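You operate a simulated robot arm through the tools that you are given. There is no shell and no other tool. Be economical: measure what you need, move in short steps, check, and stop when the job is done.

The job below is to be done with a simulated robot arm. You get a single attempt, and the scene is never put back.

Task
Warm the green plate in the warm chest at the heat on its label till its dot turns orange.
Fine: door shut while it warms; then switch off, put the plate back and shut the door.

Only the result counts: the job must be done as asked and must still hold three seconds after the hand-in. Knocking over, shifting, dropping, spilling or breaking anything else fails it.

Robot
A 6-joint arm with a two-finger parallel gripper, fixed in place. Base frame: the origin is at the foot of the arm, x ahead of it, y to its left, z up; the work surface is at about z = 0.006. Lengths are in m, angles in rad, forces in N, time in s.
With the tool pointing down near the work surface it reaches from about 0.12 to 0.5 m from the base axis. Its first joint turns from -1.257 to 1.257 rad. Payload 0.65 kg.
The tool frame sits at the grasp point between the pads (the TCP): z along the fingers, y along the line on which they close. The tips reach 0.025 m beyond it. Largest opening 0.076 m; finger width 0.018, thickness 0.01; the body of the gripper, 0.036 by 0.078 m, starts 0.045 m behind the TCP.
Orientation is that of the tool frame in the base frame, as [roll, pitch, yaw] about the fixed x, y, z axes, in that order (R = Rz(yaw) Ry(pitch) Rx(roll)). With the fingers straight down and closing along the base's y, the tool's x points along the base's -x, its y along +y and its z along -z.

Tools
- The arm moves only by the tool arm_command. Its argument "steps" is a list that holds one entry, the list of rows, each a list of 7 numbers: the shift along the tool's x, y, z in m, then the turn, a rotation vector about the tool's x, y, z in rad, then the gripper command, from -1 (shut) to 1 (fully open), values between in proportion. In form: [[[dx, dy, dz, rx, ry, rz, hand], ...]]. A call has 1 to 20 rows; each row shifts and turns the commanded pose from where the row before left it, along the tool's axes as they then stand. A row lasts 0.2 s, in which the tool goes at most 0.05 m and 0.15 rad; a call with a longer step from one row to the next is refused whole, and so is a gripper value outside its range. Where a pose cannot be reached the arm comes as near as it can. A force on the tool above 50 N (or 10 N above the force at the start of the call, whichever is more), or a blocked arm, ends the call early, and 0.2 s more pass. The fingers move at their own pace (about 0.108 m/s each) and stop on an object; they squeeze with about 43 N. The grip force told is the motor's: it shows also when the fingers shut on nothing. Time passes only in rows, and 0.2 s behind the last, so rows that do not move let the fingers close. The reply holds the time, the measured pose of the TCP, the force on the tool along the base axes, the opening and the grip force, in the units named above and with some noise.
- Cameras (640 x 400 px; columns grow to the right, rows downward): "scene" is fixed at [0.0598, 0.2715, 0.4078]; the picture's right is [-0.76, -0.65, 0.00], its down [-0.34, 0.40, -0.85] and it looks along [0.55, -0.65, -0.52] (base axes); focal length 214 px, centre (320, 200). "wrist" rides on the gripper at [0.058, 0.011, -0.081] in the tool frame; the picture's right is [-0.18, 0.98, 0.00], its down [-0.75, -0.14, -0.64] and it looks along [-0.63, -0.12, 0.77] (tool axes); focal length 243 px, centre (320, 200).
- snapshot(camera): a new picture of that camera. It takes no simulated time.
- pixel_to_xyz(camera, pixels): for up to 12 pixels [column, row] of the newest picture of that camera ("zoom" is the newest enlarged one), the place [x, y, z] in the base frame of the surface seen there, good to about 0.002 m. It takes no simulated time.
- enlarge(camera, box): a new picture of the part [left, top, right, bottom] of that camera's present view, enlarged. It takes no simulated time.
- job_done(): hands the job in; it is judged then, once.

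Work in short steps. Measure before you move; look again where a grasp or a placing could have gone wrong, and mend it. You have 80 turns and 54 pictures in all, those below and enlarged ones among them. Open the gripper and draw the arm clear of the work before you hand the job in, unless the task says otherwise; then end with one line.

The tools are called after "Emit:" as a command line: name --argument value ..., lists and objects as JSON in quotes. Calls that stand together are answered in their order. arm_command: Moves the arm, as the interface text tells. Its arguments: {"type":"object","properties":{"steps":{"type":"array","items":{"type":"array","items":{"type":"array","items":{"type":"number"}}}}},"required":["steps"]} The other tools are called the same way: snapshot (camera) takes a picture; pixel_to_xyz (camera, pixels) gives the place of the surface under pixels of a picture; enlarge (camera, box) takes an enlarged picture of a part of a camera's view; job_done () hands the job in.

At the start:

```text
time: 0.0
position: [0.2649, 0.0092, 0.3446]
tcp_rot: [-3.14, 0.001, 3.141]
force: [-0.8, -0.8, 0.5]
width: 0.0758
grasp_force: 0.0
```

scene: 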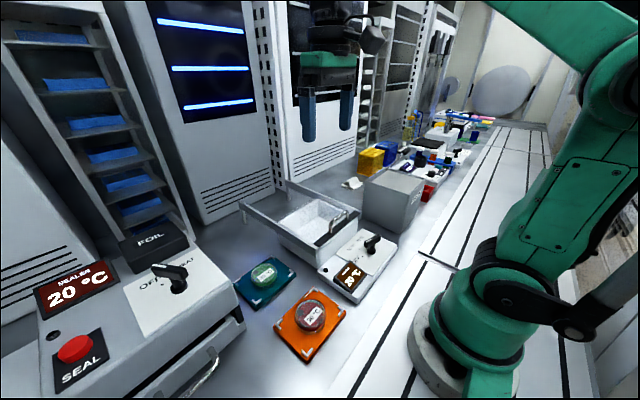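
wrist: 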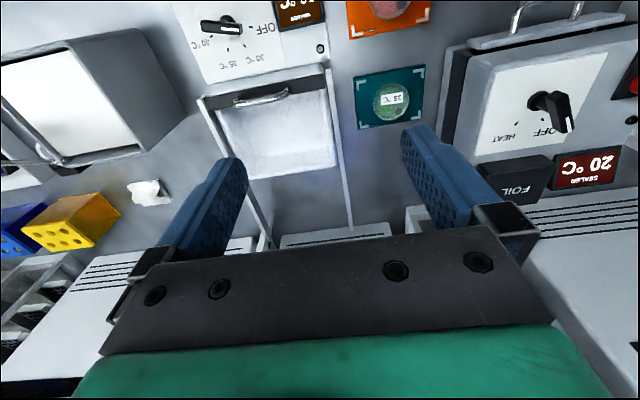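

The scene shows a chest with a dial (scene about 370,245), a green plate on the teal mat (265,275), and a sealer at left. I'll enlarge these areas to read the labels.

Emit:
enlarge --camera "scene" --box '[220, 150, 440, 370]'

Emit:
enlarge --camera "wrist" --box '[180, 0, 450, 170]'

```text
1.82 times, centred on (330, 260) of scene
```

zoom: 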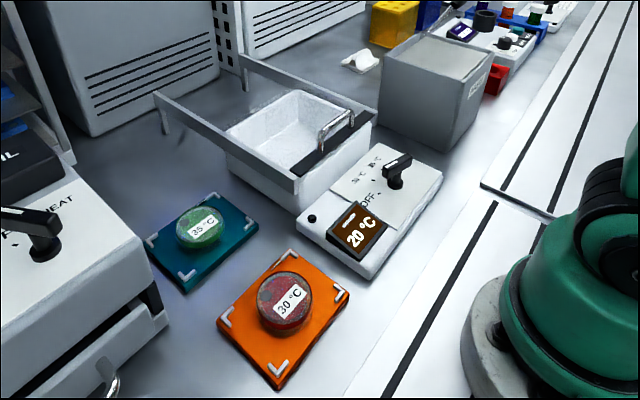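

```text
2.35 times, centred on (315, 85) of wrist
```

zoom: 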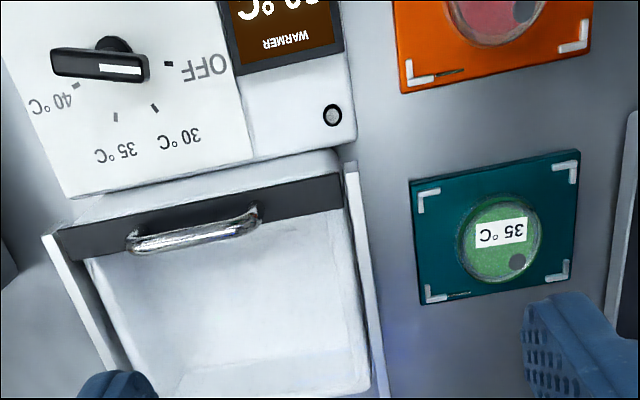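

The label reads 35 °C and the dial points to OFF. I'll measure the dial, handle, rails and plate.

Emit:
pixel_to_xyz --camera "zoom" --pixels '[[500, 237], [470, 215], [517, 262], [75, 68], [130, 70], [168, 64], [112, 117], [155, 107], [116, 45], [332, 116], [195, 235], [250, 210]]'

Emit:
pixel_to_xyz --camera "scene" --pixels '[[265, 274], [263, 283], [310, 222], [335, 225], [347, 212], [325, 236], [290, 230], [243, 203], [287, 182], [322, 245], [371, 238], [378, 246]]'

```text
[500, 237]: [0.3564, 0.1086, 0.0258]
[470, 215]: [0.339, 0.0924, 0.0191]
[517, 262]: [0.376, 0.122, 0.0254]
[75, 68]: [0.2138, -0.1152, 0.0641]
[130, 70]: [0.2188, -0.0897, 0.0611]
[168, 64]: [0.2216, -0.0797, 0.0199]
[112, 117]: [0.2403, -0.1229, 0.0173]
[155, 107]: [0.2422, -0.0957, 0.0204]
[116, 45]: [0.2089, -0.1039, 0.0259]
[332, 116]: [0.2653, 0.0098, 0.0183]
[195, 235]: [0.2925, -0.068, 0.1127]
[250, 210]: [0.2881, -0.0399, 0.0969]
```

```text
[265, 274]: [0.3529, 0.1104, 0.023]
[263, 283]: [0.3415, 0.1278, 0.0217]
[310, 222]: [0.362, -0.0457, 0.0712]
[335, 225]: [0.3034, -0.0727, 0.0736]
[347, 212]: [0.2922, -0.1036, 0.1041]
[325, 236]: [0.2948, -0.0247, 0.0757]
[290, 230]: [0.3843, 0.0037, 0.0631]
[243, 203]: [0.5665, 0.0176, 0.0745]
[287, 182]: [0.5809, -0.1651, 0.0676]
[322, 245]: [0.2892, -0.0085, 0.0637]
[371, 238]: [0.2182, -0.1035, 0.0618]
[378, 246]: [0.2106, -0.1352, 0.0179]
```

I need a closer look at the lid/handle to see whether it is shut and how it moves.

Emit:
enlarge --camera "scene" --box '[230, 165, 410, 305]'

Emit:
pixel_to_xyz --camera "scene" --pixels '[[282, 220], [300, 205], [320, 200], [330, 212], [310, 232], [318, 240], [350, 221], [335, 236], [290, 212], [300, 215], [305, 240], [268, 215]]'

Emit:
pixel_to_xyz --camera "wrist" --pixels '[[260, 120], [280, 150], [300, 165], [285, 90], [240, 98], [260, 98], [283, 170], [340, 218], [268, 228], [240, 130], [320, 140], [230, 160]]'

```text
2.86 times, centred on (320, 235) of scene
```

zoom: 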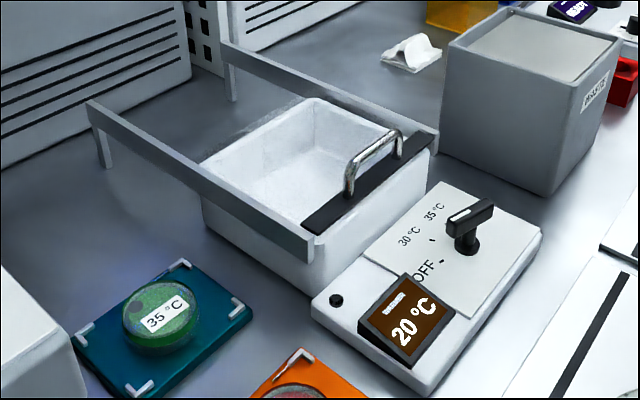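

```text
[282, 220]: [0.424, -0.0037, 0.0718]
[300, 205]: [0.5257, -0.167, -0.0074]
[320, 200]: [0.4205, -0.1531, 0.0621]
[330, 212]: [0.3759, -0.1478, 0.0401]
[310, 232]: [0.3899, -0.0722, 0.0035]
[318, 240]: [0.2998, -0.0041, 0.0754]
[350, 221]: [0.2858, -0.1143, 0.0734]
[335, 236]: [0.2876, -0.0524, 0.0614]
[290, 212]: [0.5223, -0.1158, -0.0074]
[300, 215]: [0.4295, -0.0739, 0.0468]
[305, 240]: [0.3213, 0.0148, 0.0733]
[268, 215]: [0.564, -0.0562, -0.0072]
```

```text
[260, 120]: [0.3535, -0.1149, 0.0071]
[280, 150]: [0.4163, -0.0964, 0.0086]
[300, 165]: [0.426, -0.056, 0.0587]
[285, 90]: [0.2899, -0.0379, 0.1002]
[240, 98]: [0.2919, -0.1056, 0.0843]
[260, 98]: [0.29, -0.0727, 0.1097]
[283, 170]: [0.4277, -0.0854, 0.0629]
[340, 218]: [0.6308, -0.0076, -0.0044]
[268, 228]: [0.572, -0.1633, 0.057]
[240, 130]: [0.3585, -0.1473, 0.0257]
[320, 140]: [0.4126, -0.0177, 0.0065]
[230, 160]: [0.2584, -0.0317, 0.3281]
```

The chest appears to have a clear lid with a front strip and handle (x≈0.29, z≈0.11) that slides on the rails toward +x; it's currently shut. I'll move to look down on the dial with the wrist camera.

Emit:
arm_command --steps '[[[0.029, -0.025, 0.019, 0, 0, 0, 1], [0.029, -0.025, 0.019, 0, 0, 0, 1], [0.029, -0.025, 0.019, 0, 0, 0, 1], [0.028, -0.025, 0.018, 0, 0, 0, 1], [0, 0, 0, 0, 0, 0, 1]]]'

Emit:
snapshot --camera "wrist"

```text
time: 1.2
position: [0.1522, -0.0927, 0.2666]
tcp_rot: [3.14, -0.001, -3.141]
force: [0.4, -0.3, -0.6]
width: 0.076
grasp_force: 0.0
```

```text
48 pictures are left
```

wrist: 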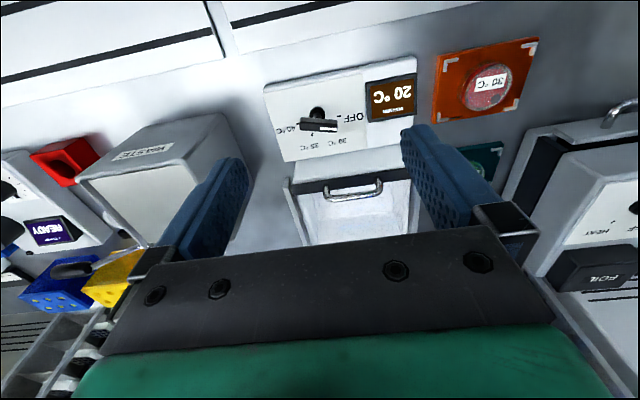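

The dial sits at (318,120) in the wrist view; enlarging and measuring it.

Emit:
enlarge --camera "wrist" --box '[262, 60, 422, 160]'

```text
4.00 times, centred on (342, 110) of wrist
```

zoom: 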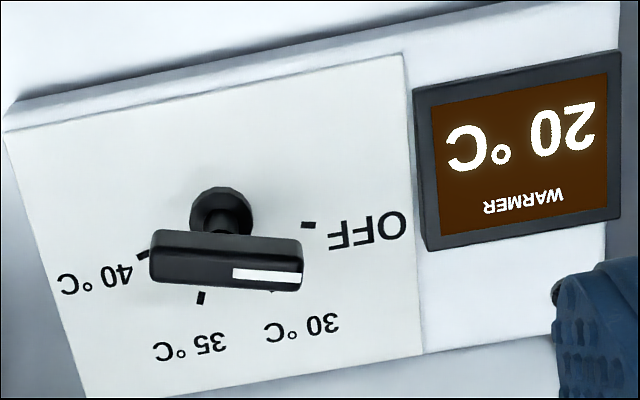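

Emit:
pixel_to_xyz --camera "zoom" --pixels '[[309, 224], [201, 298], [271, 291], [143, 255], [155, 245], [300, 250], [155, 278], [298, 285], [220, 195], [225, 260], [297, 268], [160, 262]]'

```text
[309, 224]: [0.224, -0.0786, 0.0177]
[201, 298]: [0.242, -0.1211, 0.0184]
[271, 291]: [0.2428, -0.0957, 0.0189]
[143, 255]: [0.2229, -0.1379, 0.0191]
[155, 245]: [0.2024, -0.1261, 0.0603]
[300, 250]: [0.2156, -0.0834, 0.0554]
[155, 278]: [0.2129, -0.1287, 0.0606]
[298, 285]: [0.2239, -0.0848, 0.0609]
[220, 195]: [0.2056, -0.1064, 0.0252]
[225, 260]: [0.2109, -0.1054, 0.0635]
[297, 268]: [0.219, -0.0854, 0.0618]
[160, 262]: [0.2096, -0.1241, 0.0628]
```

The dial centre is about (0.214,-0.107), bar at z≈0.06, with tick spacing about 48°, so OFF→35 is about 96° clockwise from above. First I'll open the lid: shut the fingers and come down on the −x side of the handle.

Emit:
arm_command --steps '[[[-0.03, 0.006, 0.03, 0, 0, 0, -1], [-0.03, 0.006, 0.03, 0, 0, 0, -1], [-0.03, 0.006, 0.03, 0, 0, 0, -1], [-0.008, 0.003, 0.02, 0, 0, 0, -1], [0, 0, 0.025, 0, 0, 0, -1], [0, 0, 0.019, 0, 0, 0, -1], [0, 0, 0, 0, 0, 0, -1]]]'

Emit:
enlarge --camera "scene" --box '[230, 140, 410, 280]'

```text
time: 2.8
position: [0.2474, -0.0715, 0.1164]
tcp_rot: [-3.142, 0.002, -3.14]
force: [-0.3, 0.1, -0.7]
width: 0.0
grasp_force: 24.1
```

```text
2.86 times, centred on (320, 210) of scene
```

zoom: 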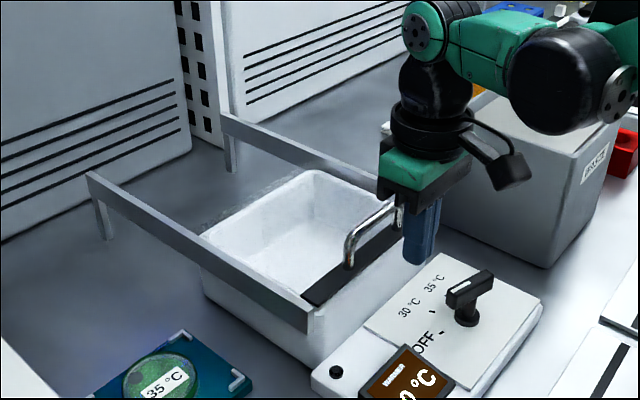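

The fingers are in front of the handle at mid-span. I'll push gently toward +x.

Emit:
arm_command --steps '[[[0, 0, 0.006, 0, 0, 0, -1], [-0.015, 0, 0, 0, 0, 0, -1], [-0.01, 0, 0, 0, 0, 0, -1], [-0.01, 0, 0, 0, 0, 0, -1], [-0.01, 0, 0, 0, 0, 0, -1], [-0.01, 0, 0, 0, 0, 0, -1], [-0.01, 0, 0, 0, 0, 0, -1]]]'

Emit:
enlarge --camera "scene" --box '[230, 140, 410, 280]'

```text
time: 4.4
position: [0.3125, -0.0711, 0.1097]
tcp_rot: [-3.141, -0.001, 3.141]
force: [0.4, 0.5, 0.2]
width: 0.0
grasp_force: 23.6
```

```text
2.86 times, centred on (320, 210) of scene
```

zoom: 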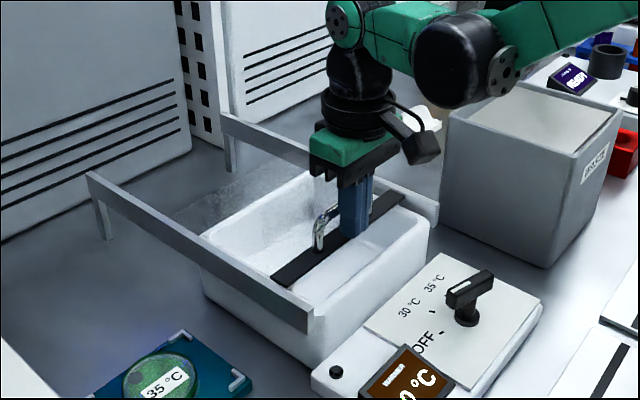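

The lid slides back smoothly. I'll keep pushing.

Emit:
arm_command --steps '[[[-0.013, 0, 0, 0, 0, 0, -1], [-0.013, 0, 0, 0, 0, 0, -1], [-0.013, 0, 0, 0, 0, 0, -1], [-0.013, 0, 0, 0, 0, 0, -1], [-0.013, 0, 0, 0, 0, 0, -1], [-0.013, 0, 0, 0, 0, 0, -1], [-0.01, 0, 0, 0, 0, 0, -1], [-0.01, 0, 0, 0, 0, 0, -1], [-0.005, 0, 0, 0, 0, 0, -1]]]'

Emit:
enlarge --camera "scene" --box '[230, 140, 410, 280]'

```text
time: 6.4
position: [0.4157, -0.0697, 0.108]
tcp_rot: [3.141, 0.002, 3.141]
force: [-1.5, 0.3, 1.7]
width: 0.0
grasp_force: 23.8
```

```text
2.86 times, centred on (320, 210) of scene
```

zoom: 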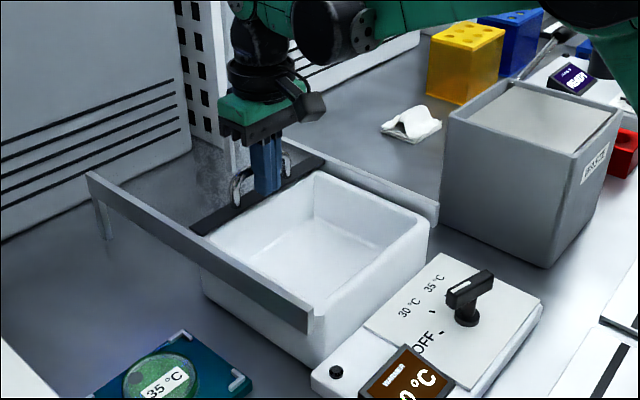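

The chest is fully open. I'll lift away and look at the plate from above.

Emit:
arm_command --steps '[[[0.01, 0, -0.03, 0, 0, 0, -1], [0.02, 0, -0.04, 0, 0, 0, -1], [0.03, 0.03, -0.02, 0, 0, 0, 0], [0.03, 0.035, 0, 0, 0, 0, 0], [0.03, 0.035, 0, 0, 0, 0, 0], [0.02, 0.035, 0, 0, 0, 0, 0.5], [0.01, 0.035, 0, 0, 0, 0, 1], [0, 0, 0, 0, 0, 0, 1]]]'

Emit:
snapshot --camera "wrist"

```text
time: 8.2
position: [0.2648, 0.1032, 0.1991]
tcp_rot: [3.14, 0.0, 3.141]
force: [0.7, 0.1, 0.2]
width: 0.076
grasp_force: 0.1
```

```text
43 pictures are left
```

wrist: 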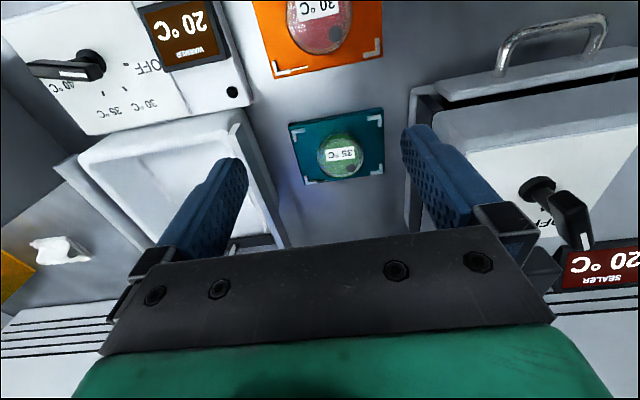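

The plate is at (341,155) in the wrist view; enlarging to measure its rim and the mat.

Emit:
enlarge --camera "wrist" --box '[276, 100, 404, 195]'

```text
4.21 times, centred on (340, 148) of wrist
```

zoom: 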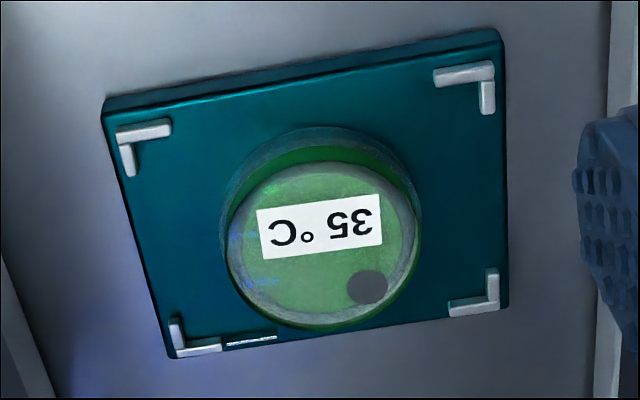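

Emit:
pixel_to_xyz --camera "zoom" --pixels '[[320, 170], [322, 312], [232, 240], [410, 235], [320, 285], [135, 140], [480, 80], [480, 298], [195, 340], [300, 190], [320, 130], [325, 326]]'

```text
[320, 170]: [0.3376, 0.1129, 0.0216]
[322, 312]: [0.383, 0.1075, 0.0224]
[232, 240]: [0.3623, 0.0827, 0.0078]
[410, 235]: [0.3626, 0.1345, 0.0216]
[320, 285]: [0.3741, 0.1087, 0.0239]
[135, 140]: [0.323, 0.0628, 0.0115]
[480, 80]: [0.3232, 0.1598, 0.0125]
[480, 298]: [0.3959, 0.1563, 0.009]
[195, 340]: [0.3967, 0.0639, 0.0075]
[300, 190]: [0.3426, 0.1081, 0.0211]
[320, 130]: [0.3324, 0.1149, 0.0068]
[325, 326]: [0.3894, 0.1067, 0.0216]
```

The plate is centred near (0.360,0.110) with Ø≈0.053 and top z≈0.023, matching the mat's centre. I'll move above it and descend open.

Emit:
arm_command --steps '[[[-0.035, 0.003, 0.02, 0, 0, 0, 1], [-0.035, 0.003, 0.025, 0, 0, 0, 1], [-0.0255, 0.0013, 0.03, 0, 0, 0, 1], [0, 0, 0.03, 0, 0, 0, 1], [0, 0, 0.025, 0, 0, 0, 1], [0, 0, 0, 0, 0, 0, 1]]]'

Emit:
snapshot --camera "wrist"

Emit:
enlarge --camera "scene" --box '[200, 200, 340, 320]'

```text
time: 9.6
position: [0.3617, 0.11, 0.0694]
tcp_rot: [3.141, 0.0, 3.141]
force: [0.1, 0.2, 0.3]
width: 0.0759
grasp_force: 0.1
```

```text
41 pictures are left
```

wrist: 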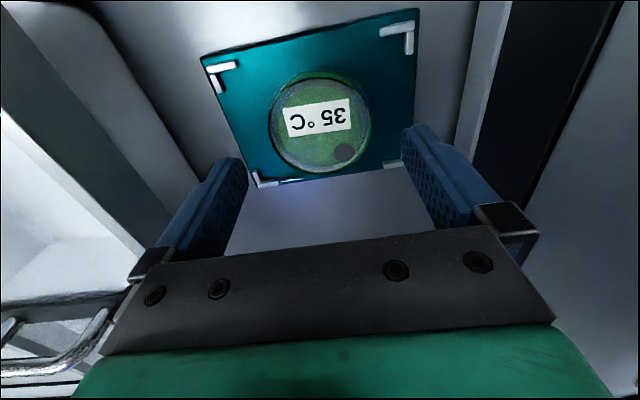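

```text
3.33 times, centred on (270, 260) of scene
```

zoom: 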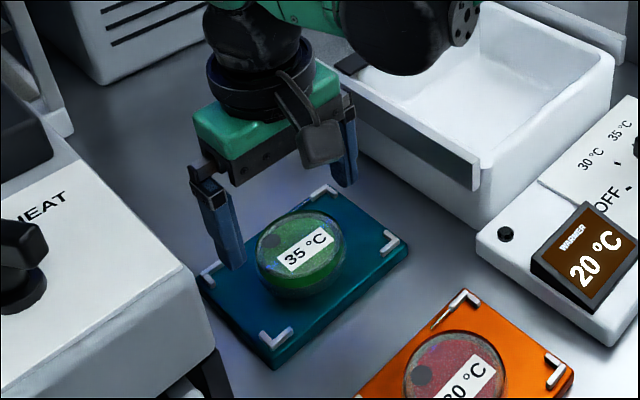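

Checking the centre from this close view before the final descent.

Emit:
pixel_to_xyz --camera "wrist" --pixels '[[320, 82], [320, 165], [275, 125], [366, 122], [320, 171], [322, 76], [210, 68], [412, 18], [395, 165], [258, 182]]'

```text
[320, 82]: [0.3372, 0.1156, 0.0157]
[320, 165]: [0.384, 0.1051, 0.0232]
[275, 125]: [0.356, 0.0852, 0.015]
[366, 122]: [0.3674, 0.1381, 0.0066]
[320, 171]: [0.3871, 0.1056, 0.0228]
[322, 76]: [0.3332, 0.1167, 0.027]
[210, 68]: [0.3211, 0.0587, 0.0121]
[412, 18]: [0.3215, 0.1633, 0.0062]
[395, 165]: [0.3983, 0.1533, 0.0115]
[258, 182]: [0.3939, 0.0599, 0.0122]
```

The centre is confirmed at about (0.361,0.111). I'll descend to z≈0.037 and close.

Emit:
arm_command --steps '[[[0, 0.001, 0.016, 0, 0, 0, 1], [0, 0, 0.012, 0, 0, 0, 1], [0, 0, 0.004, 0, 0, 0, 1], [0, 0, 0, 0, 0, 0, 0.5], [0, 0, 0, 0, 0, 0, 0], [0, 0, 0, 0, 0, 0, -0.5], [0, 0, 0, 0, 0, 0, -0.5]]]'

```text
time: 11.2
position: [0.362, 0.1084, 0.0373]
tcp_rot: [3.141, -0.001, -3.142]
force: [0.4, 0.2, 1.4]
width: 0.0583
grasp_force: 43.2
```

Gripped at width 0.058. I'll lift to clear the chest rim (plate bottom above 0.09) and check.

Emit:
arm_command --steps '[[[0, 0, -0.02, 0, 0, 0, -0.5], [0, 0, -0.03, 0, 0, 0, -0.5], [0, 0, -0.04, 0, 0, 0, -0.5], [0, 0, -0.03, 0, 0, 0, -0.5], [0, 0, 0, 0, 0, 0, -0.5]]]'

Emit:
snapshot --camera "scene"

Emit:
snapshot --camera "wrist"

```text
time: 12.4
position: [0.36, 0.1096, 0.1558]
tcp_rot: [-3.14, 0.0, -3.14]
force: [1.4, -0.5, -0.2]
width: 0.019
grasp_force: 0.0
```

```text
39 pictures are left
```

scene: 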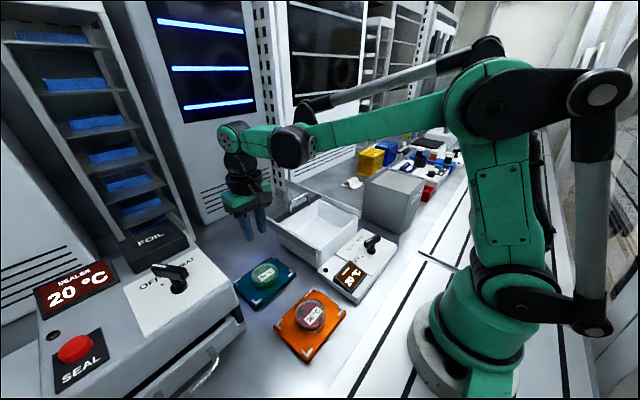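

```text
38 pictures are left
```

wrist: 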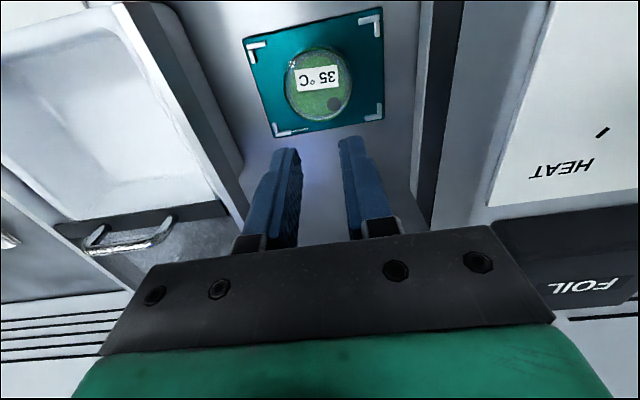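

The plate slipped out and is still on its mat. I'll measure its shape and place precisely before regrasping.

Emit:
enlarge --camera "wrist" --box '[232, 0, 402, 140]'

Emit:
enlarge --camera "scene" --box '[230, 250, 302, 310]'

```text
2.86 times, centred on (317, 70) of wrist
```

zoom: 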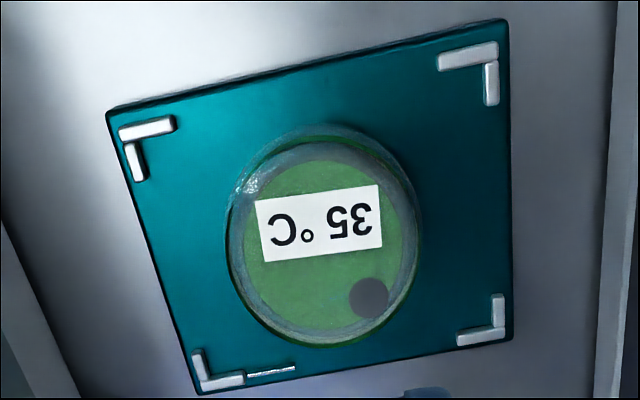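

```text
6.67 times, centred on (266, 280) of scene
```

zoom: 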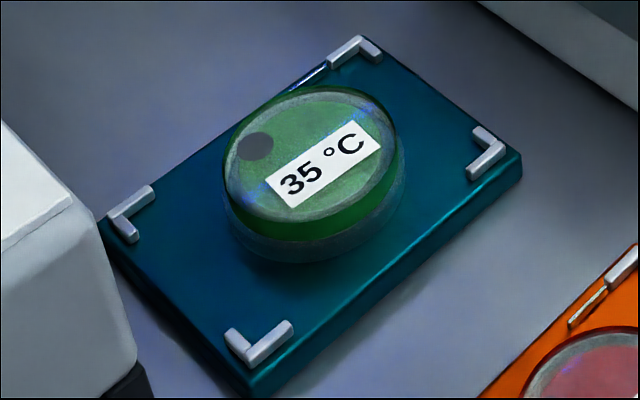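

Emit:
pixel_to_xyz --camera "zoom" --pixels '[[228, 180], [392, 125], [320, 90], [280, 225], [240, 235], [320, 225], [320, 255], [395, 195], [160, 210], [430, 240], [345, 45], [255, 352]]'

```text
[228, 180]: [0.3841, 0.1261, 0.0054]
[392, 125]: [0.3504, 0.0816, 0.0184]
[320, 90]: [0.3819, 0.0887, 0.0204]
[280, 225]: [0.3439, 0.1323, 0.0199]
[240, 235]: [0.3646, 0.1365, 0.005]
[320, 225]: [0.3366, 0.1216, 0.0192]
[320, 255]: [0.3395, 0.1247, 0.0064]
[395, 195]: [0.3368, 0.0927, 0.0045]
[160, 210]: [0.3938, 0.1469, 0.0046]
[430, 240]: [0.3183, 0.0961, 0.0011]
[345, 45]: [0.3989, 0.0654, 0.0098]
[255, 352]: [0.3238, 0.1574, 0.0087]
```

The plate is about Ø0.057 centred at (0.361,0.108), spanning z≈0.005–0.020, so my earlier grip was too shallow. I'll descend deeper in small steps, feeling for the mat.

Emit:
arm_command --steps '[[[0, 0, 0, 0, 0, 0, 1], [-0.001, -0.0012, 0.03, 0, 0, 0, 1], [0, 0, 0.035, 0, 0, 0, 1], [0, 0, 0.03, 0, 0, 0, 1], [0, 0, 0.022, 0, 0, 0, 1], [0, 0, 0.004, 0, 0, 0, 1], [0, 0, 0, 0, 0, 0, 1]]]'

Emit:
enlarge --camera "scene" --box '[210, 230, 306, 310]'

```text
time: 14.0
position: [0.3643, 0.1099, 0.0354]
tcp_rot: [3.141, 0.0, -3.141]
force: [0.3, -0.7, 0.6]
width: 0.0762
grasp_force: 0.1
```

```text
5.00 times, centred on (258, 270) of scene
```

zoom: 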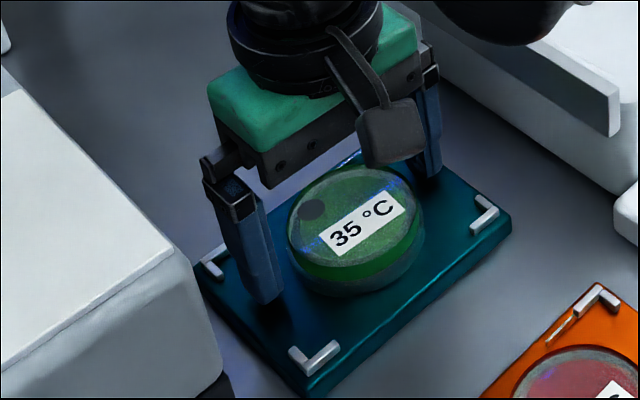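

The fingers straddle the plate. I'll go down a further 3 mm, shift 2 mm toward −x, and close fully.

Emit:
arm_command --steps '[[[0.002, 0, 0.0015, 0, 0, 0, 1], [0, 0, 0.0015, 0, 0, 0, 1], [0, 0, 0, 0, 0, 0, 1]]]'

```text
time: 14.8
position: [0.3615, 0.1069, 0.0337]
tcp_rot: [3.141, 0.002, -3.141]
force: [-0.1, 0.5, 0.3]
width: 0.0757
grasp_force: 0.1
```

Emit:
arm_command --steps '[[[0, 0, 0.0015, 0, 0, 0, 1], [0, 0, 0, 0, 0, 0, -1], [0, 0, 0, 0, 0, 0, -1], [0, 0, 0, 0, 0, 0, -1], [0, 0, 0, 0, 0, 0, -1]]]'

Emit:
enlarge --camera "scene" --box '[210, 230, 306, 310]'

```text
time: 16.0
position: [0.3597, 0.107, 0.032]
tcp_rot: [3.141, -0.001, -3.141]
force: [0.2, 0.5, -0.4]
width: 0.0579
grasp_force: 42.9
```

```text
5.00 times, centred on (258, 270) of scene
```

zoom: 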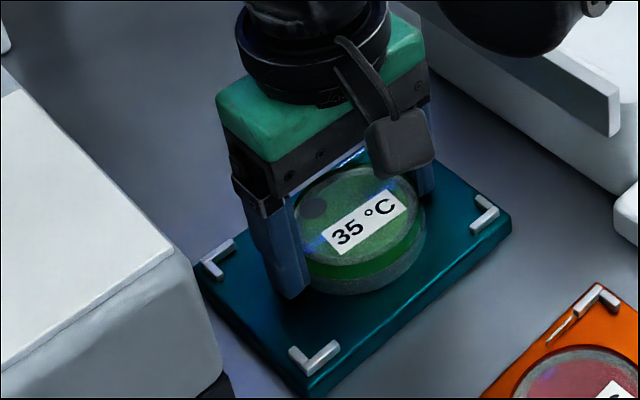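

Grip is 0.058 wide with the fingers near centre. I'll lift slowly a little and check the width.

Emit:
arm_command --steps '[[[0, 0, -0.004, 0, 0, 0, -1], [0, 0, -0.006, 0, 0, 0, -1], [0, 0, -0.01, 0, 0, 0, -1], [0, 0, -0.01, 0, 0, 0, -1]]]'

Emit:
enlarge --camera "scene" --box '[210, 230, 306, 310]'

```text
time: 17.0
position: [0.361, 0.1071, 0.0613]
tcp_rot: [-3.14, -0.001, 3.141]
force: [-0.3, 0.6, -1.3]
width: 0.0581
grasp_force: 43.5
```

```text
5.00 times, centred on (258, 270) of scene
```

zoom: 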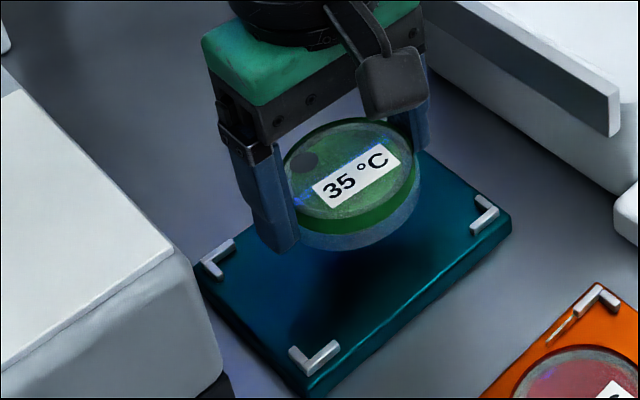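

The plate is held. I'll raise it and carry it over the chest opening slowly.

Emit:
arm_command --steps '[[[0, 0, -0.015, 0, 0, 0, -1], [0, 0, -0.02, 0, 0, 0, -1], [0, 0, -0.025, 0, 0, 0, -1], [0, 0, -0.025, 0, 0, 0, -1], [0, -0.02, 0, 0, 0, 0, -1], [0.002, -0.025, 0, 0, 0, 0, -1], [0.002, -0.03, 0, 0, 0, 0, -1], [0, -0.03, 0, 0, 0, 0, -1], [0, -0.03, 0, 0, 0, 0, -1], [0, -0.025, 0, 0, 0, 0, -1], [0, -0.019, 0, 0, 0, 0, -1], [0, 0, 0, 0, 0, 0, -1]]]'

Emit:
snapshot --camera "wrist"

Emit:
enlarge --camera "scene" --box '[230, 140, 410, 280]'

```text
time: 19.6
position: [0.3588, -0.071, 0.1474]
tcp_rot: [-3.141, 0.0, -3.141]
force: [-0.4, -0.1, -0.4]
width: 0.0582
grasp_force: 43.6
```

```text
32 pictures are left
```

wrist: 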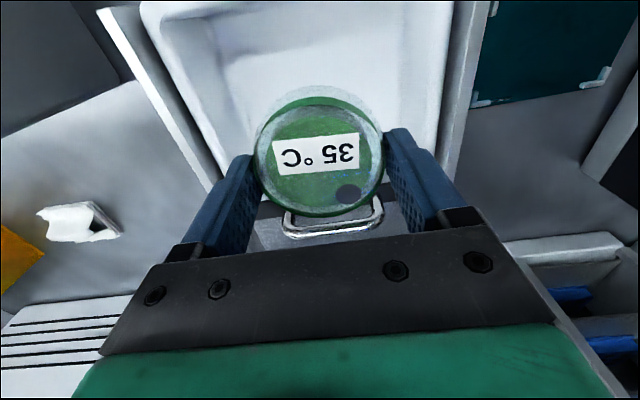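

```text
2.86 times, centred on (320, 210) of scene
```

zoom: 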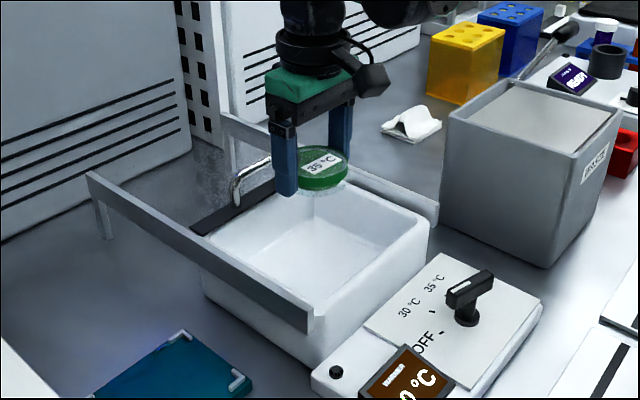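

The plate hangs above the chest. I'll measure the chest's inner walls and floor to choose the drop spot.

Emit:
pixel_to_xyz --camera "zoom" --pixels '[[300, 245], [330, 240], [360, 250], [340, 270], [410, 225], [380, 250], [330, 295], [290, 290], [360, 205], [245, 180], [205, 226], [300, 225]]'

Emit:
pixel_to_xyz --camera "wrist" --pixels '[[235, 90], [410, 90], [270, 60], [370, 60], [420, 130], [225, 130], [245, 60], [405, 40], [160, 60], [450, 100], [320, 232], [290, 212]]'

```text
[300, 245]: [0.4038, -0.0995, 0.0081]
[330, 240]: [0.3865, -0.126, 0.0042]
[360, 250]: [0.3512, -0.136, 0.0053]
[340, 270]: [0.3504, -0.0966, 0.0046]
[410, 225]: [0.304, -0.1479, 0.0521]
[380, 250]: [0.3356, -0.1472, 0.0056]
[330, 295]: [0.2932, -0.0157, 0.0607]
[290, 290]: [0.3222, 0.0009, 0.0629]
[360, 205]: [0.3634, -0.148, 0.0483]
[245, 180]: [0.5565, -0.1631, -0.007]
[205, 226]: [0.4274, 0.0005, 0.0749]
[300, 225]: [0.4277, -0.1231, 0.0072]
```

```text
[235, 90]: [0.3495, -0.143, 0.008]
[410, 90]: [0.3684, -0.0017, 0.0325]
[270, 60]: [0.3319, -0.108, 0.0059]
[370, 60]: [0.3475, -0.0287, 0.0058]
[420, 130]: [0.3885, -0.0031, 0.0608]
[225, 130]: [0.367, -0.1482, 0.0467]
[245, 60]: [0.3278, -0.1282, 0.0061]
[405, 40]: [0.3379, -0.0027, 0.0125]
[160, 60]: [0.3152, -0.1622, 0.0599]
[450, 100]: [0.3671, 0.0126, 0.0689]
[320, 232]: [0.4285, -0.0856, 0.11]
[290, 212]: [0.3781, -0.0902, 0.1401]
```

The interior is x 0.30–0.43, y −0.148…−0.002, with the floor at ≈0.006. I'll lower the plate at (0.355,−0.072).

Emit:
arm_command --steps '[[[0.004, -0.001, 0.02, 0, 0, 0, -1], [0, 0, 0.03, 0, 0, 0, -1], [0, 0, 0.03, 0, 0, 0, -1], [0, 0, 0.02, 0, 0, 0, -1], [0, 0, 0.008, 0, 0, 0, -1], [0, 0, 0, 0, 0, 0, -1]]]'

```text
time: 21.0
position: [0.3537, -0.0731, 0.0393]
tcp_rot: [-3.14, -0.001, 3.141]
force: [-0.9, 0.0, -0.1]
width: 0.058
grasp_force: 43.0
```

Emit:
arm_command --steps '[[[0, 0, 0.002, 0, 0, 0, -1], [0, 0, 0.0015, 0, 0, 0, -1], [0, 0, 0.0015, 0, 0, 0, -1], [0, 0, 0, 0, 0, 0, -1]]]'

Emit:
enlarge --camera "scene" --box '[260, 170, 380, 270]'

```text
time: 22.0
position: [0.3526, -0.0728, 0.0339]
tcp_rot: [-3.141, 0.0, 3.141]
force: [-0.1, 0.0, 0.1]
width: 0.0584
grasp_force: 42.7
```

```text
4.00 times, centred on (320, 220) of scene
```

zoom: 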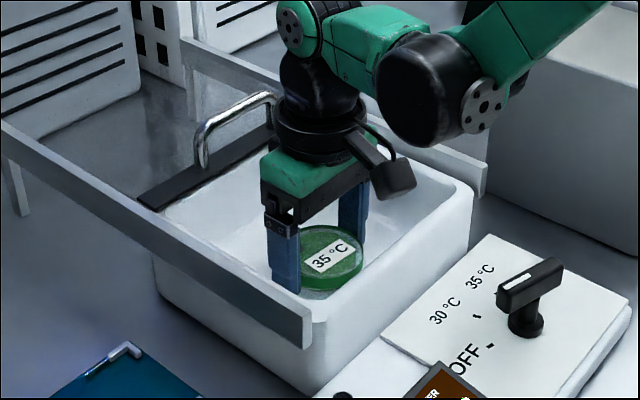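

No contact yet; I'll lower in 1 mm steps watching the force.

Emit:
arm_command --steps '[[[0, 0, 0.001, 0, 0, 0, -1], [0, 0, 0.001, 0, 0, 0, -1], [0, 0, 0, 0, 0, 0, -1]]]'

```text
time: 22.8
position: [0.3528, -0.0715, 0.0341]
tcp_rot: [3.14, 0.0, -3.141]
force: [-0.3, 0.4, -0.7]
width: 0.0583
grasp_force: 42.8
```

Emit:
arm_command --steps '[[[0, 0, 0.001, 0, 0, 0, -1], [0, 0, 0.001, 0, 0, 0, -1], [0, 0, 0, 0, 0, 0, -1]]]'

```text
time: 23.4
position: [0.3532, -0.0734, 0.0294]
tcp_rot: [3.139, 0.001, -3.139]
force: [-0.1, 0.3, 13.2]
width: 0.0581
grasp_force: 43.0
stopped in row 2: the force on the tool passed its limit (the readings are from after the stop); the commanded pose is now the measured one
```

Contact with the floor was felt at z≈0.030. I'll ease up 1 mm, open, and rise.

Emit:
arm_command --steps '[[[0, 0, -0.001, 0, 0, 0, -1], [0, 0, 0, 0, 0, 0, 1], [0, 0, 0, 0, 0, 0, 1], [0, 0, -0.02, 0, 0, 0, 1], [0, 0, -0.03, 0, 0, 0, 1], [0, 0, -0.04, 0, 0, 0, 1], [0, 0, -0.04, 0, 0, 0, 1], [0, 0, 0, 0, 0, 0, 1]]]'

Emit:
snapshot --camera "wrist"

```text
time: 25.2
position: [0.3539, -0.0732, 0.1601]
tcp_rot: [3.14, -0.001, -3.139]
force: [-0.3, 0.5, 0.2]
width: 0.076
grasp_force: 0.0
```

```text
29 pictures are left
```

wrist: 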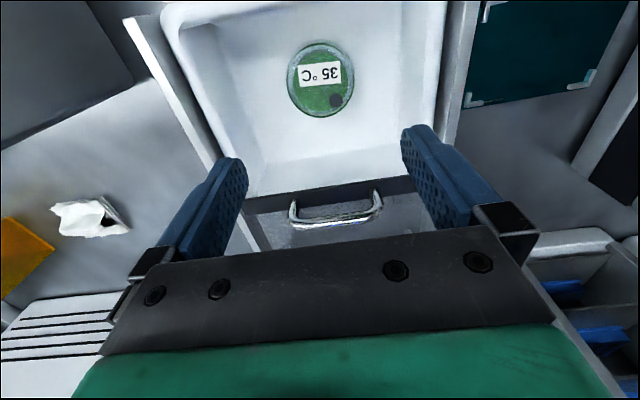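

The plate is in the chest. Now I'll shut the fingers, move behind the handle (x≈0.455) and lower.

Emit:
arm_command --steps '[[[-0.03, 0, 0, 0, 0, 0, -1], [-0.035, 0, 0, 0, 0, 0, -1], [-0.038, 0, 0, 0, 0, 0, -1], [0, 0, 0, 0, 0, 0, -1], [0, 0, 0.025, 0, 0, 0, -1], [0, 0, 0.022, 0, 0, 0, -1], [0, 0, 0, 0, 0, 0, -1]]]'

Emit:
enlarge --camera "scene" --box '[230, 140, 410, 280]'

```text
time: 26.8
position: [0.4548, -0.0759, 0.1134]
tcp_rot: [-3.141, 0.0, -3.14]
force: [-0.5, 0.1, 0.4]
width: 0.0
grasp_force: 23.7
```

```text
2.86 times, centred on (320, 210) of scene
```

zoom: 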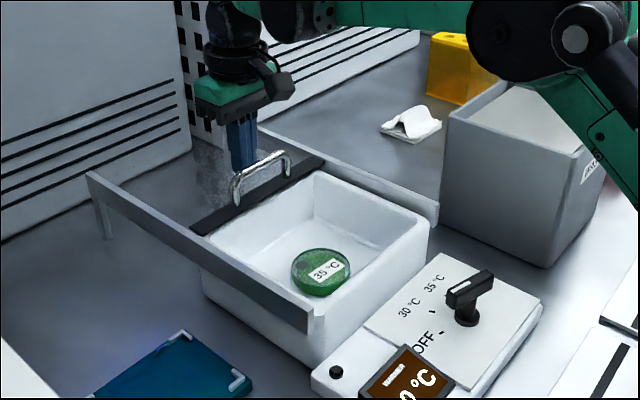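

The fingers are behind the handle. I'll pull the lid toward −x.

Emit:
arm_command --steps '[[[0, 0.001, 0.004, 0, 0, 0, -1], [0.013, 0, 0, 0, 0, 0, -1], [0.013, 0, 0, 0, 0, 0, -1], [0.013, 0, 0, 0, 0, 0, -1], [0.013, 0, 0, 0, 0, 0, -1], [0.013, 0, 0, 0, 0, 0, -1], [0.013, 0, 0, 0, 0, 0, -1], [0.013, 0, 0, 0, 0, 0, -1], [0.013, 0, 0, 0, 0, 0, -1], [0.013, 0, 0, 0, 0, 0, -1], [0.013, 0, 0, 0, 0, 0, -1], [0.01, 0, 0, 0, 0, 0, -1], [0, 0, 0, 0, 0, 0, -1]]]'

```text
time: 29.6
position: [0.3166, -0.0698, 0.1111]
tcp_rot: [3.141, -0.001, -3.141]
force: [-0.8, -0.9, -0.3]
width: 0.0
grasp_force: 23.9
```

Emit:
arm_command --steps '[[[0.005, 0, 0, 0, 0, 0, -1], [0.004, 0, 0, 0, 0, 0, -1], [0.003, 0, 0, 0, 0, 0, -1], [0.003, 0, 0, 0, 0, 0, -1], [0.003, 0, 0, 0, 0, 0, -1], [0, 0, 0, 0, 0, 0, -1]]]'

Emit:
enlarge --camera "scene" --box '[230, 140, 410, 280]'

```text
time: 30.4
position: [0.3083, -0.0705, 0.1112]
tcp_rot: [-3.139, 0.016, -3.141]
force: [4.7, 0.4, -0.4]
width: 0.0
grasp_force: 23.5
stopped in row 4: the force on the tool passed its limit (the readings are from after the stop); the commanded pose is now the measured one
```

```text
2.86 times, centred on (320, 210) of scene
```

zoom: 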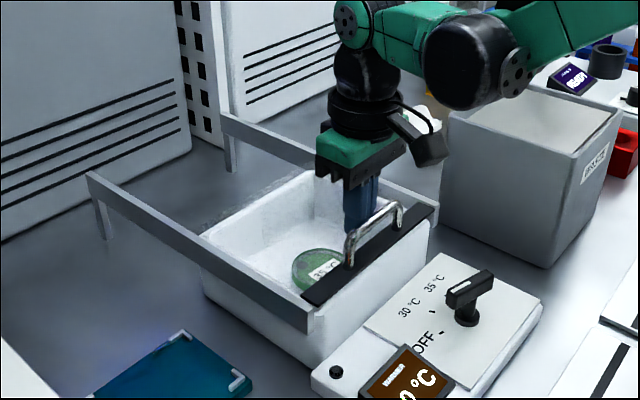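

The lid is shut against its stop. Now I'll rise, move over the dial and turn the tool −74° so the fingers close across the bar.

Emit:
arm_command --steps '[[[-0.004, 0, -0.01, 0, 0.016, 0, -1], [0, 0, -0.03, 0, 0, 0, -1], [0.03, -0.01, -0.02, 0, 0, -0.143, -1], [0, 0, 0, 0, 0, -0.143, -1], [0, 0, 0, 0, 0, -0.143, -1], [0, 0, 0, 0, 0, -0.143, -1], [0, 0, 0, 0, 0, -0.143, -1], [0, 0, 0, 0, 0, -0.143, -0.2], [0, 0, 0, 0, 0, -0.143, -0.2], [0, 0, 0, 0, 0, -0.143, -0.2], [0, 0, 0, 0, 0, -0.146, -0.2], [0, 0, 0, 0, 0, 0, -0.2]]]'

```text
time: 33.0
position: [0.2804, -0.0811, 0.1714]
tcp_rot: [3.14, -0.003, -1.848]
force: [0.8, 0.4, 0.3]
width: 0.0303
grasp_force: 0.1
```

Moving over the dial centre (0.214,−0.1065) in the tool frame.

Emit:
arm_command --steps '[[[0.0213, 0.0285, 0, 0, 0, 0, -0.2], [0.0213, 0.0284, 0, 0, 0, 0, -0.2], [0, 0, 0.03, 0, 0, 0, -0.2], [0, 0, 0.03, 0, 0, 0, -0.2], [0, 0, 0, 0, 0, 0, -0.2]]]'

Emit:
snapshot --camera "wrist"

Emit:
enlarge --camera "scene" --box '[310, 180, 430, 300]'

```text
time: 34.2
position: [0.215, -0.1087, 0.1116]
tcp_rot: [3.141, -0.002, -1.85]
force: [-0.1, 0.1, -0.4]
width: 0.0307
grasp_force: 0.0
```

```text
26 pictures are left
```

wrist: 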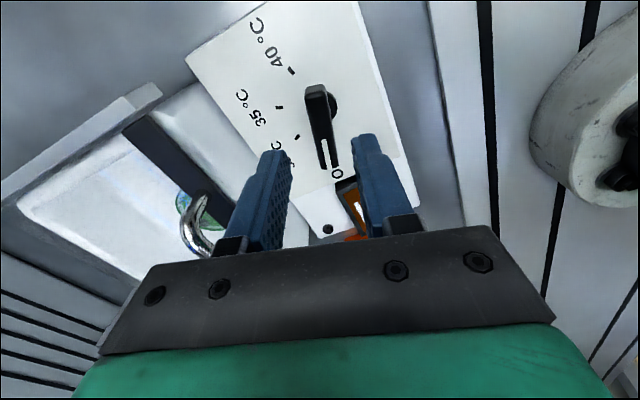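

```text
3.33 times, centred on (370, 240) of scene
```

zoom: 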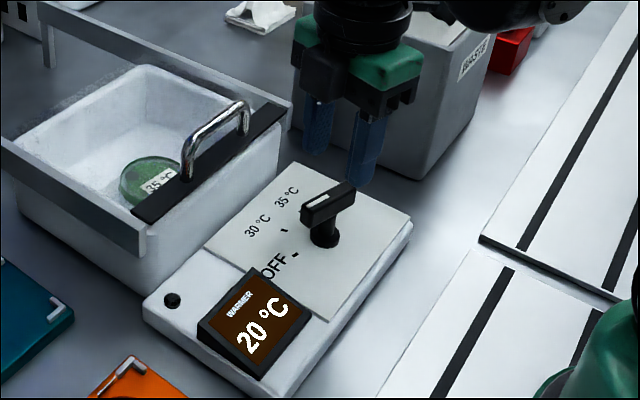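

Emit:
pixel_to_xyz --camera "wrist" --pixels '[[308, 92], [326, 88], [320, 165], [336, 160], [312, 120], [330, 120], [317, 100], [327, 150]]'

```text
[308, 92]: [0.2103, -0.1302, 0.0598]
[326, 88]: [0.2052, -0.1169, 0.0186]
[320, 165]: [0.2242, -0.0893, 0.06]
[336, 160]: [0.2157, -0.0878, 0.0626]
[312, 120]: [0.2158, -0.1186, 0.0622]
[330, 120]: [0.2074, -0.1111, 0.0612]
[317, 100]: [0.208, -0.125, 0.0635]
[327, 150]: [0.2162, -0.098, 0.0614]
```

The bar lies at ~17° with its centre at (0.2135,−0.107), matching the gripper. I'll descend and close on it.

Emit:
arm_command --steps '[[[-0.001, 0.0015, 0.025, 0, 0, 0, -0.2], [0, 0, 0.018, 0, 0, 0, -0.2], [0, 0, 0.008, 0, 0, 0, -0.2], [0, 0, 0, 0, 0, 0, -1], [0, 0, 0, 0, 0, 0, -1]]]'

Emit:
enlarge --camera "scene" --box '[310, 180, 430, 300]'

```text
time: 35.4
position: [0.2144, -0.1069, 0.0591]
tcp_rot: [-3.141, -0.002, -1.851]
force: [11.3, -1.7, -15.6]
width: 0.0117
grasp_force: 32.2
```

```text
3.33 times, centred on (370, 240) of scene
```

zoom: 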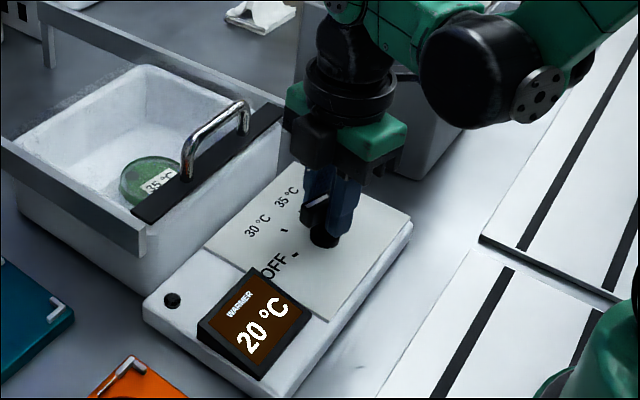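

The bar is gripped (width 0.0117). I'll turn it +96° about the tool z, in small steps.

Emit:
arm_command --steps '[[[0, 0, 0, 0, 0, 0.1, -1], [0, 0, 0, 0, 0, 0.1, -1], [0, 0, 0, 0, 0, 0.1, -1], [0, 0, 0, 0, 0, 0.1, -1], [0, 0, 0, 0, 0, 0.1, -1], [0, 0, 0, 0, 0, 0.1, -1], [0, 0, 0, 0, 0, 0.1, -1], [0, 0, 0, 0, 0, 0.1, -1]]]'

Emit:
enlarge --camera "scene" --box '[310, 180, 430, 300]'

```text
time: 36.7
position: [0.2162, -0.1069, 0.0592]
tcp_rot: [-3.131, -0.002, -2.351]
force: [3.8, -4.3, -2.5]
width: 0.0124
grasp_force: 32.7
stopped in row 6: the force on the tool passed its limit (the readings are from after the stop); the commanded pose is now the measured one
```

```text
3.33 times, centred on (370, 240) of scene
```

zoom: 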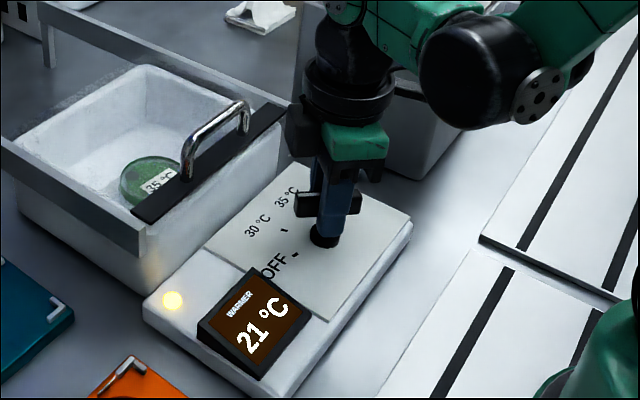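

It has turned ~0.5 rad and the lamp is lit (21 °C). I'll continue in smaller steps.

Emit:
arm_command --steps '[[[0, 0, 0, 0, 0, 0.07, -1], [0, 0, 0, 0, 0, 0.07, -1], [0, 0, 0, 0, 0, 0.07, -1], [0, 0, 0, 0, 0, 0.07, -1], [0, 0, 0, 0, 0, 0.07, -1], [0, 0, 0, 0, 0, 0.07, -1], [0, 0, 0, 0, 0, 0.07, -1], [0, 0, 0, 0, 0, 0.07, -1], [0, 0, 0, 0, 0, 0.07, -1], [0, 0, 0, 0, 0, 0.07, -1], [0, 0, 0, 0, 0, 0.07, -1], [0, 0, 0, 0, 0, 0.07, -1], [0, 0, 0, 0, 0, 0.07, -1], [0, 0, 0, 0, 0, 0.07, -1]]]'

Emit:
enlarge --camera "scene" --box '[310, 180, 430, 300]'

```text
time: 39.1
position: [0.2154, -0.1086, 0.0587]
tcp_rot: [-3.125, 0.004, -3.109]
force: [1.2, -7.0, -3.7]
width: 0.0121
grasp_force: 33.1
stopped in row 12: the force on the tool passed its limit (the readings are from after the stop); the commanded pose is now the measured one
```

```text
3.33 times, centred on (370, 240) of scene
```

zoom: 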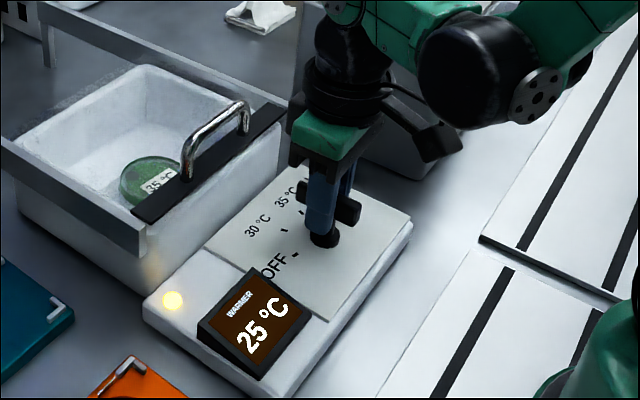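

Turned 72° so far; 24° more is needed.

Emit:
arm_command --steps '[[[0, 0, 0, 0, 0, 0.07, -1], [0, 0, 0, 0, 0, 0.07, -1], [0, 0, 0, 0, 0, 0.07, -1], [0, 0, 0, 0, 0, 0.07, -1], [0, 0, 0, 0, 0, 0.07, -1], [0, 0, 0, 0, 0, 0.07, -1]]]'

Emit:
enlarge --camera "scene" --box '[310, 180, 430, 300]'

```text
time: 40.5
position: [0.2154, -0.1094, 0.0577]
tcp_rot: [-3.122, 0.011, 2.749]
force: [-14.5, -37.4, -15.2]
width: 0.012
grasp_force: 32.8
```

```text
3.33 times, centred on (370, 240) of scene
```

zoom: 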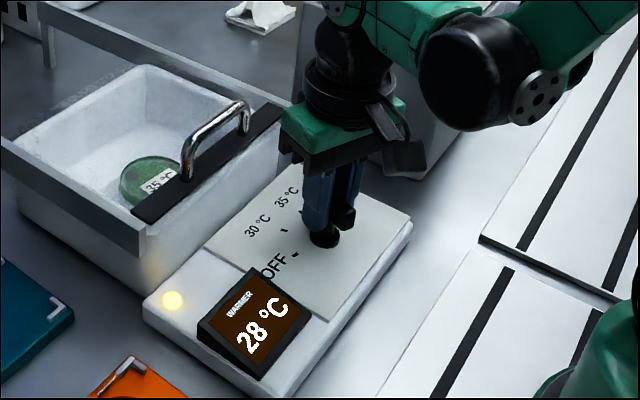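

Total turn ≈96°. I'll open, rise, and check the pointer from the wrist camera.

Emit:
arm_command --steps '[[[0, 0, 0, 0, 0, 0, -0.2], [0, 0, -0.03, 0, 0, 0, -0.2], [0, 0, -0.04, 0, 0, 0, -0.2], [0, 0, 0, 0, 0, 0, -0.2]]]'

Emit:
snapshot --camera "wrist"

```text
time: 41.5
position: [0.219, -0.1059, 0.1297]
tcp_rot: [-3.129, 0.01, 2.752]
force: [0.8, -1.6, -0.2]
width: 0.0304
grasp_force: 0.1
```

```text
20 pictures are left
```

wrist: 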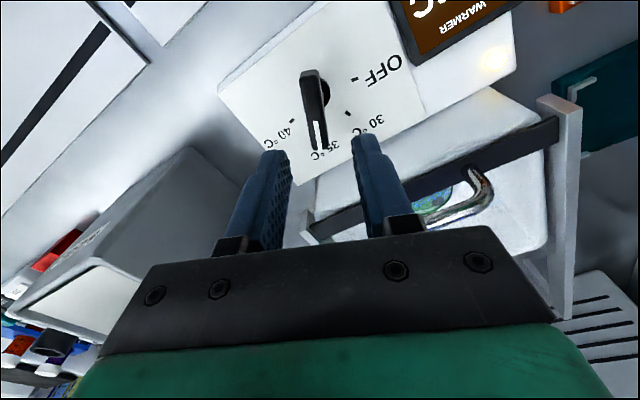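

The pointer is on 35 °C. I'll wait 2 s and look at the dot and display.

Emit:
arm_command --steps '[[[0, 0, 0, 0, 0, 0, -0.2], [0, 0, 0, 0, 0, 0, -0.2], [0, 0, 0, 0, 0, 0, -0.2], [0, 0, 0, 0, 0, 0, -0.2], [0, 0, 0, 0, 0, 0, -0.2], [0, 0, 0, 0, 0, 0, -0.2], [0, 0, 0, 0, 0, 0, -0.2], [0, 0, 0, 0, 0, 0, -0.2], [0, 0, 0, 0, 0, 0, -0.2]]]'

Emit:
enlarge --camera "scene" --box '[320, 200, 400, 300]'

```text
time: 43.5
position: [0.2182, -0.1057, 0.1279]
tcp_rot: [-3.13, 0.011, 2.753]
force: [-0.3, -0.9, 0.0]
width: 0.0304
grasp_force: 0.0
```

```text
4.00 times, centred on (360, 250) of scene
```

zoom: 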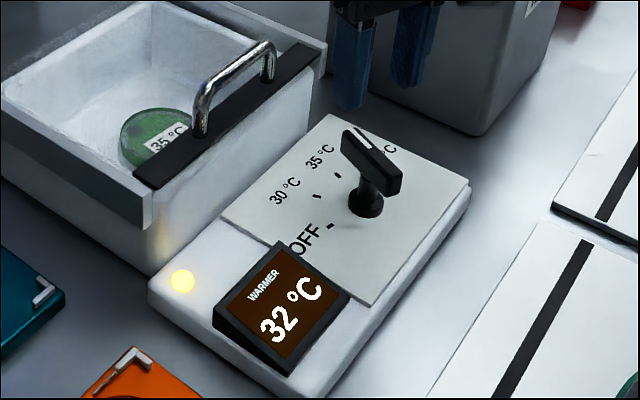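

32 °C and rising; the dot is still grey. Waiting longer.

Emit:
arm_command --steps '[[[0, 0, 0, 0, 0, 0, -0.2], [0, 0, 0, 0, 0, 0, -0.2], [0, 0, 0, 0, 0, 0, -0.2], [0, 0, 0, 0, 0, 0, -0.2], [0, 0, 0, 0, 0, 0, -0.2], [0, 0, 0, 0, 0, 0, -0.2], [0, 0, 0, 0, 0, 0, -0.2], [0, 0, 0, 0, 0, 0, -0.2], [0, 0, 0, 0, 0, 0, -0.2], [0, 0, 0, 0, 0, 0, -0.2], [0, 0, 0, 0, 0, 0, -0.2], [0, 0, 0, 0, 0, 0, -0.2], [0, 0, 0, 0, 0, 0, -0.2], [0, 0, 0, 0, 0, 0, -0.2]]]'

Emit:
enlarge --camera "scene" --box '[315, 205, 385, 295]'

```text
time: 46.5
position: [0.2185, -0.1052, 0.1296]
tcp_rot: [-3.13, 0.01, 2.752]
force: [-0.4, -0.5, 0.3]
width: 0.0306
grasp_force: 0.0
```

```text
4.44 times, centred on (350, 250) of scene
```

zoom: 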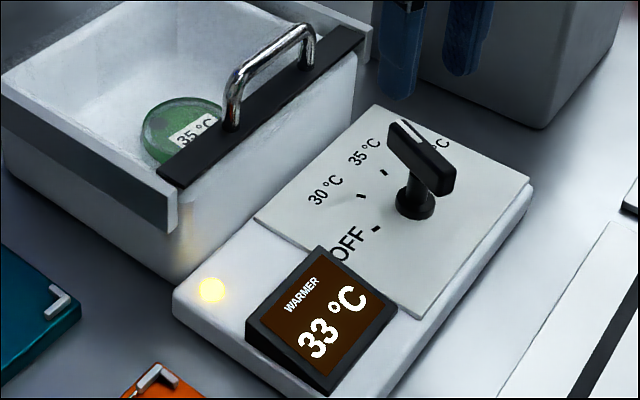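

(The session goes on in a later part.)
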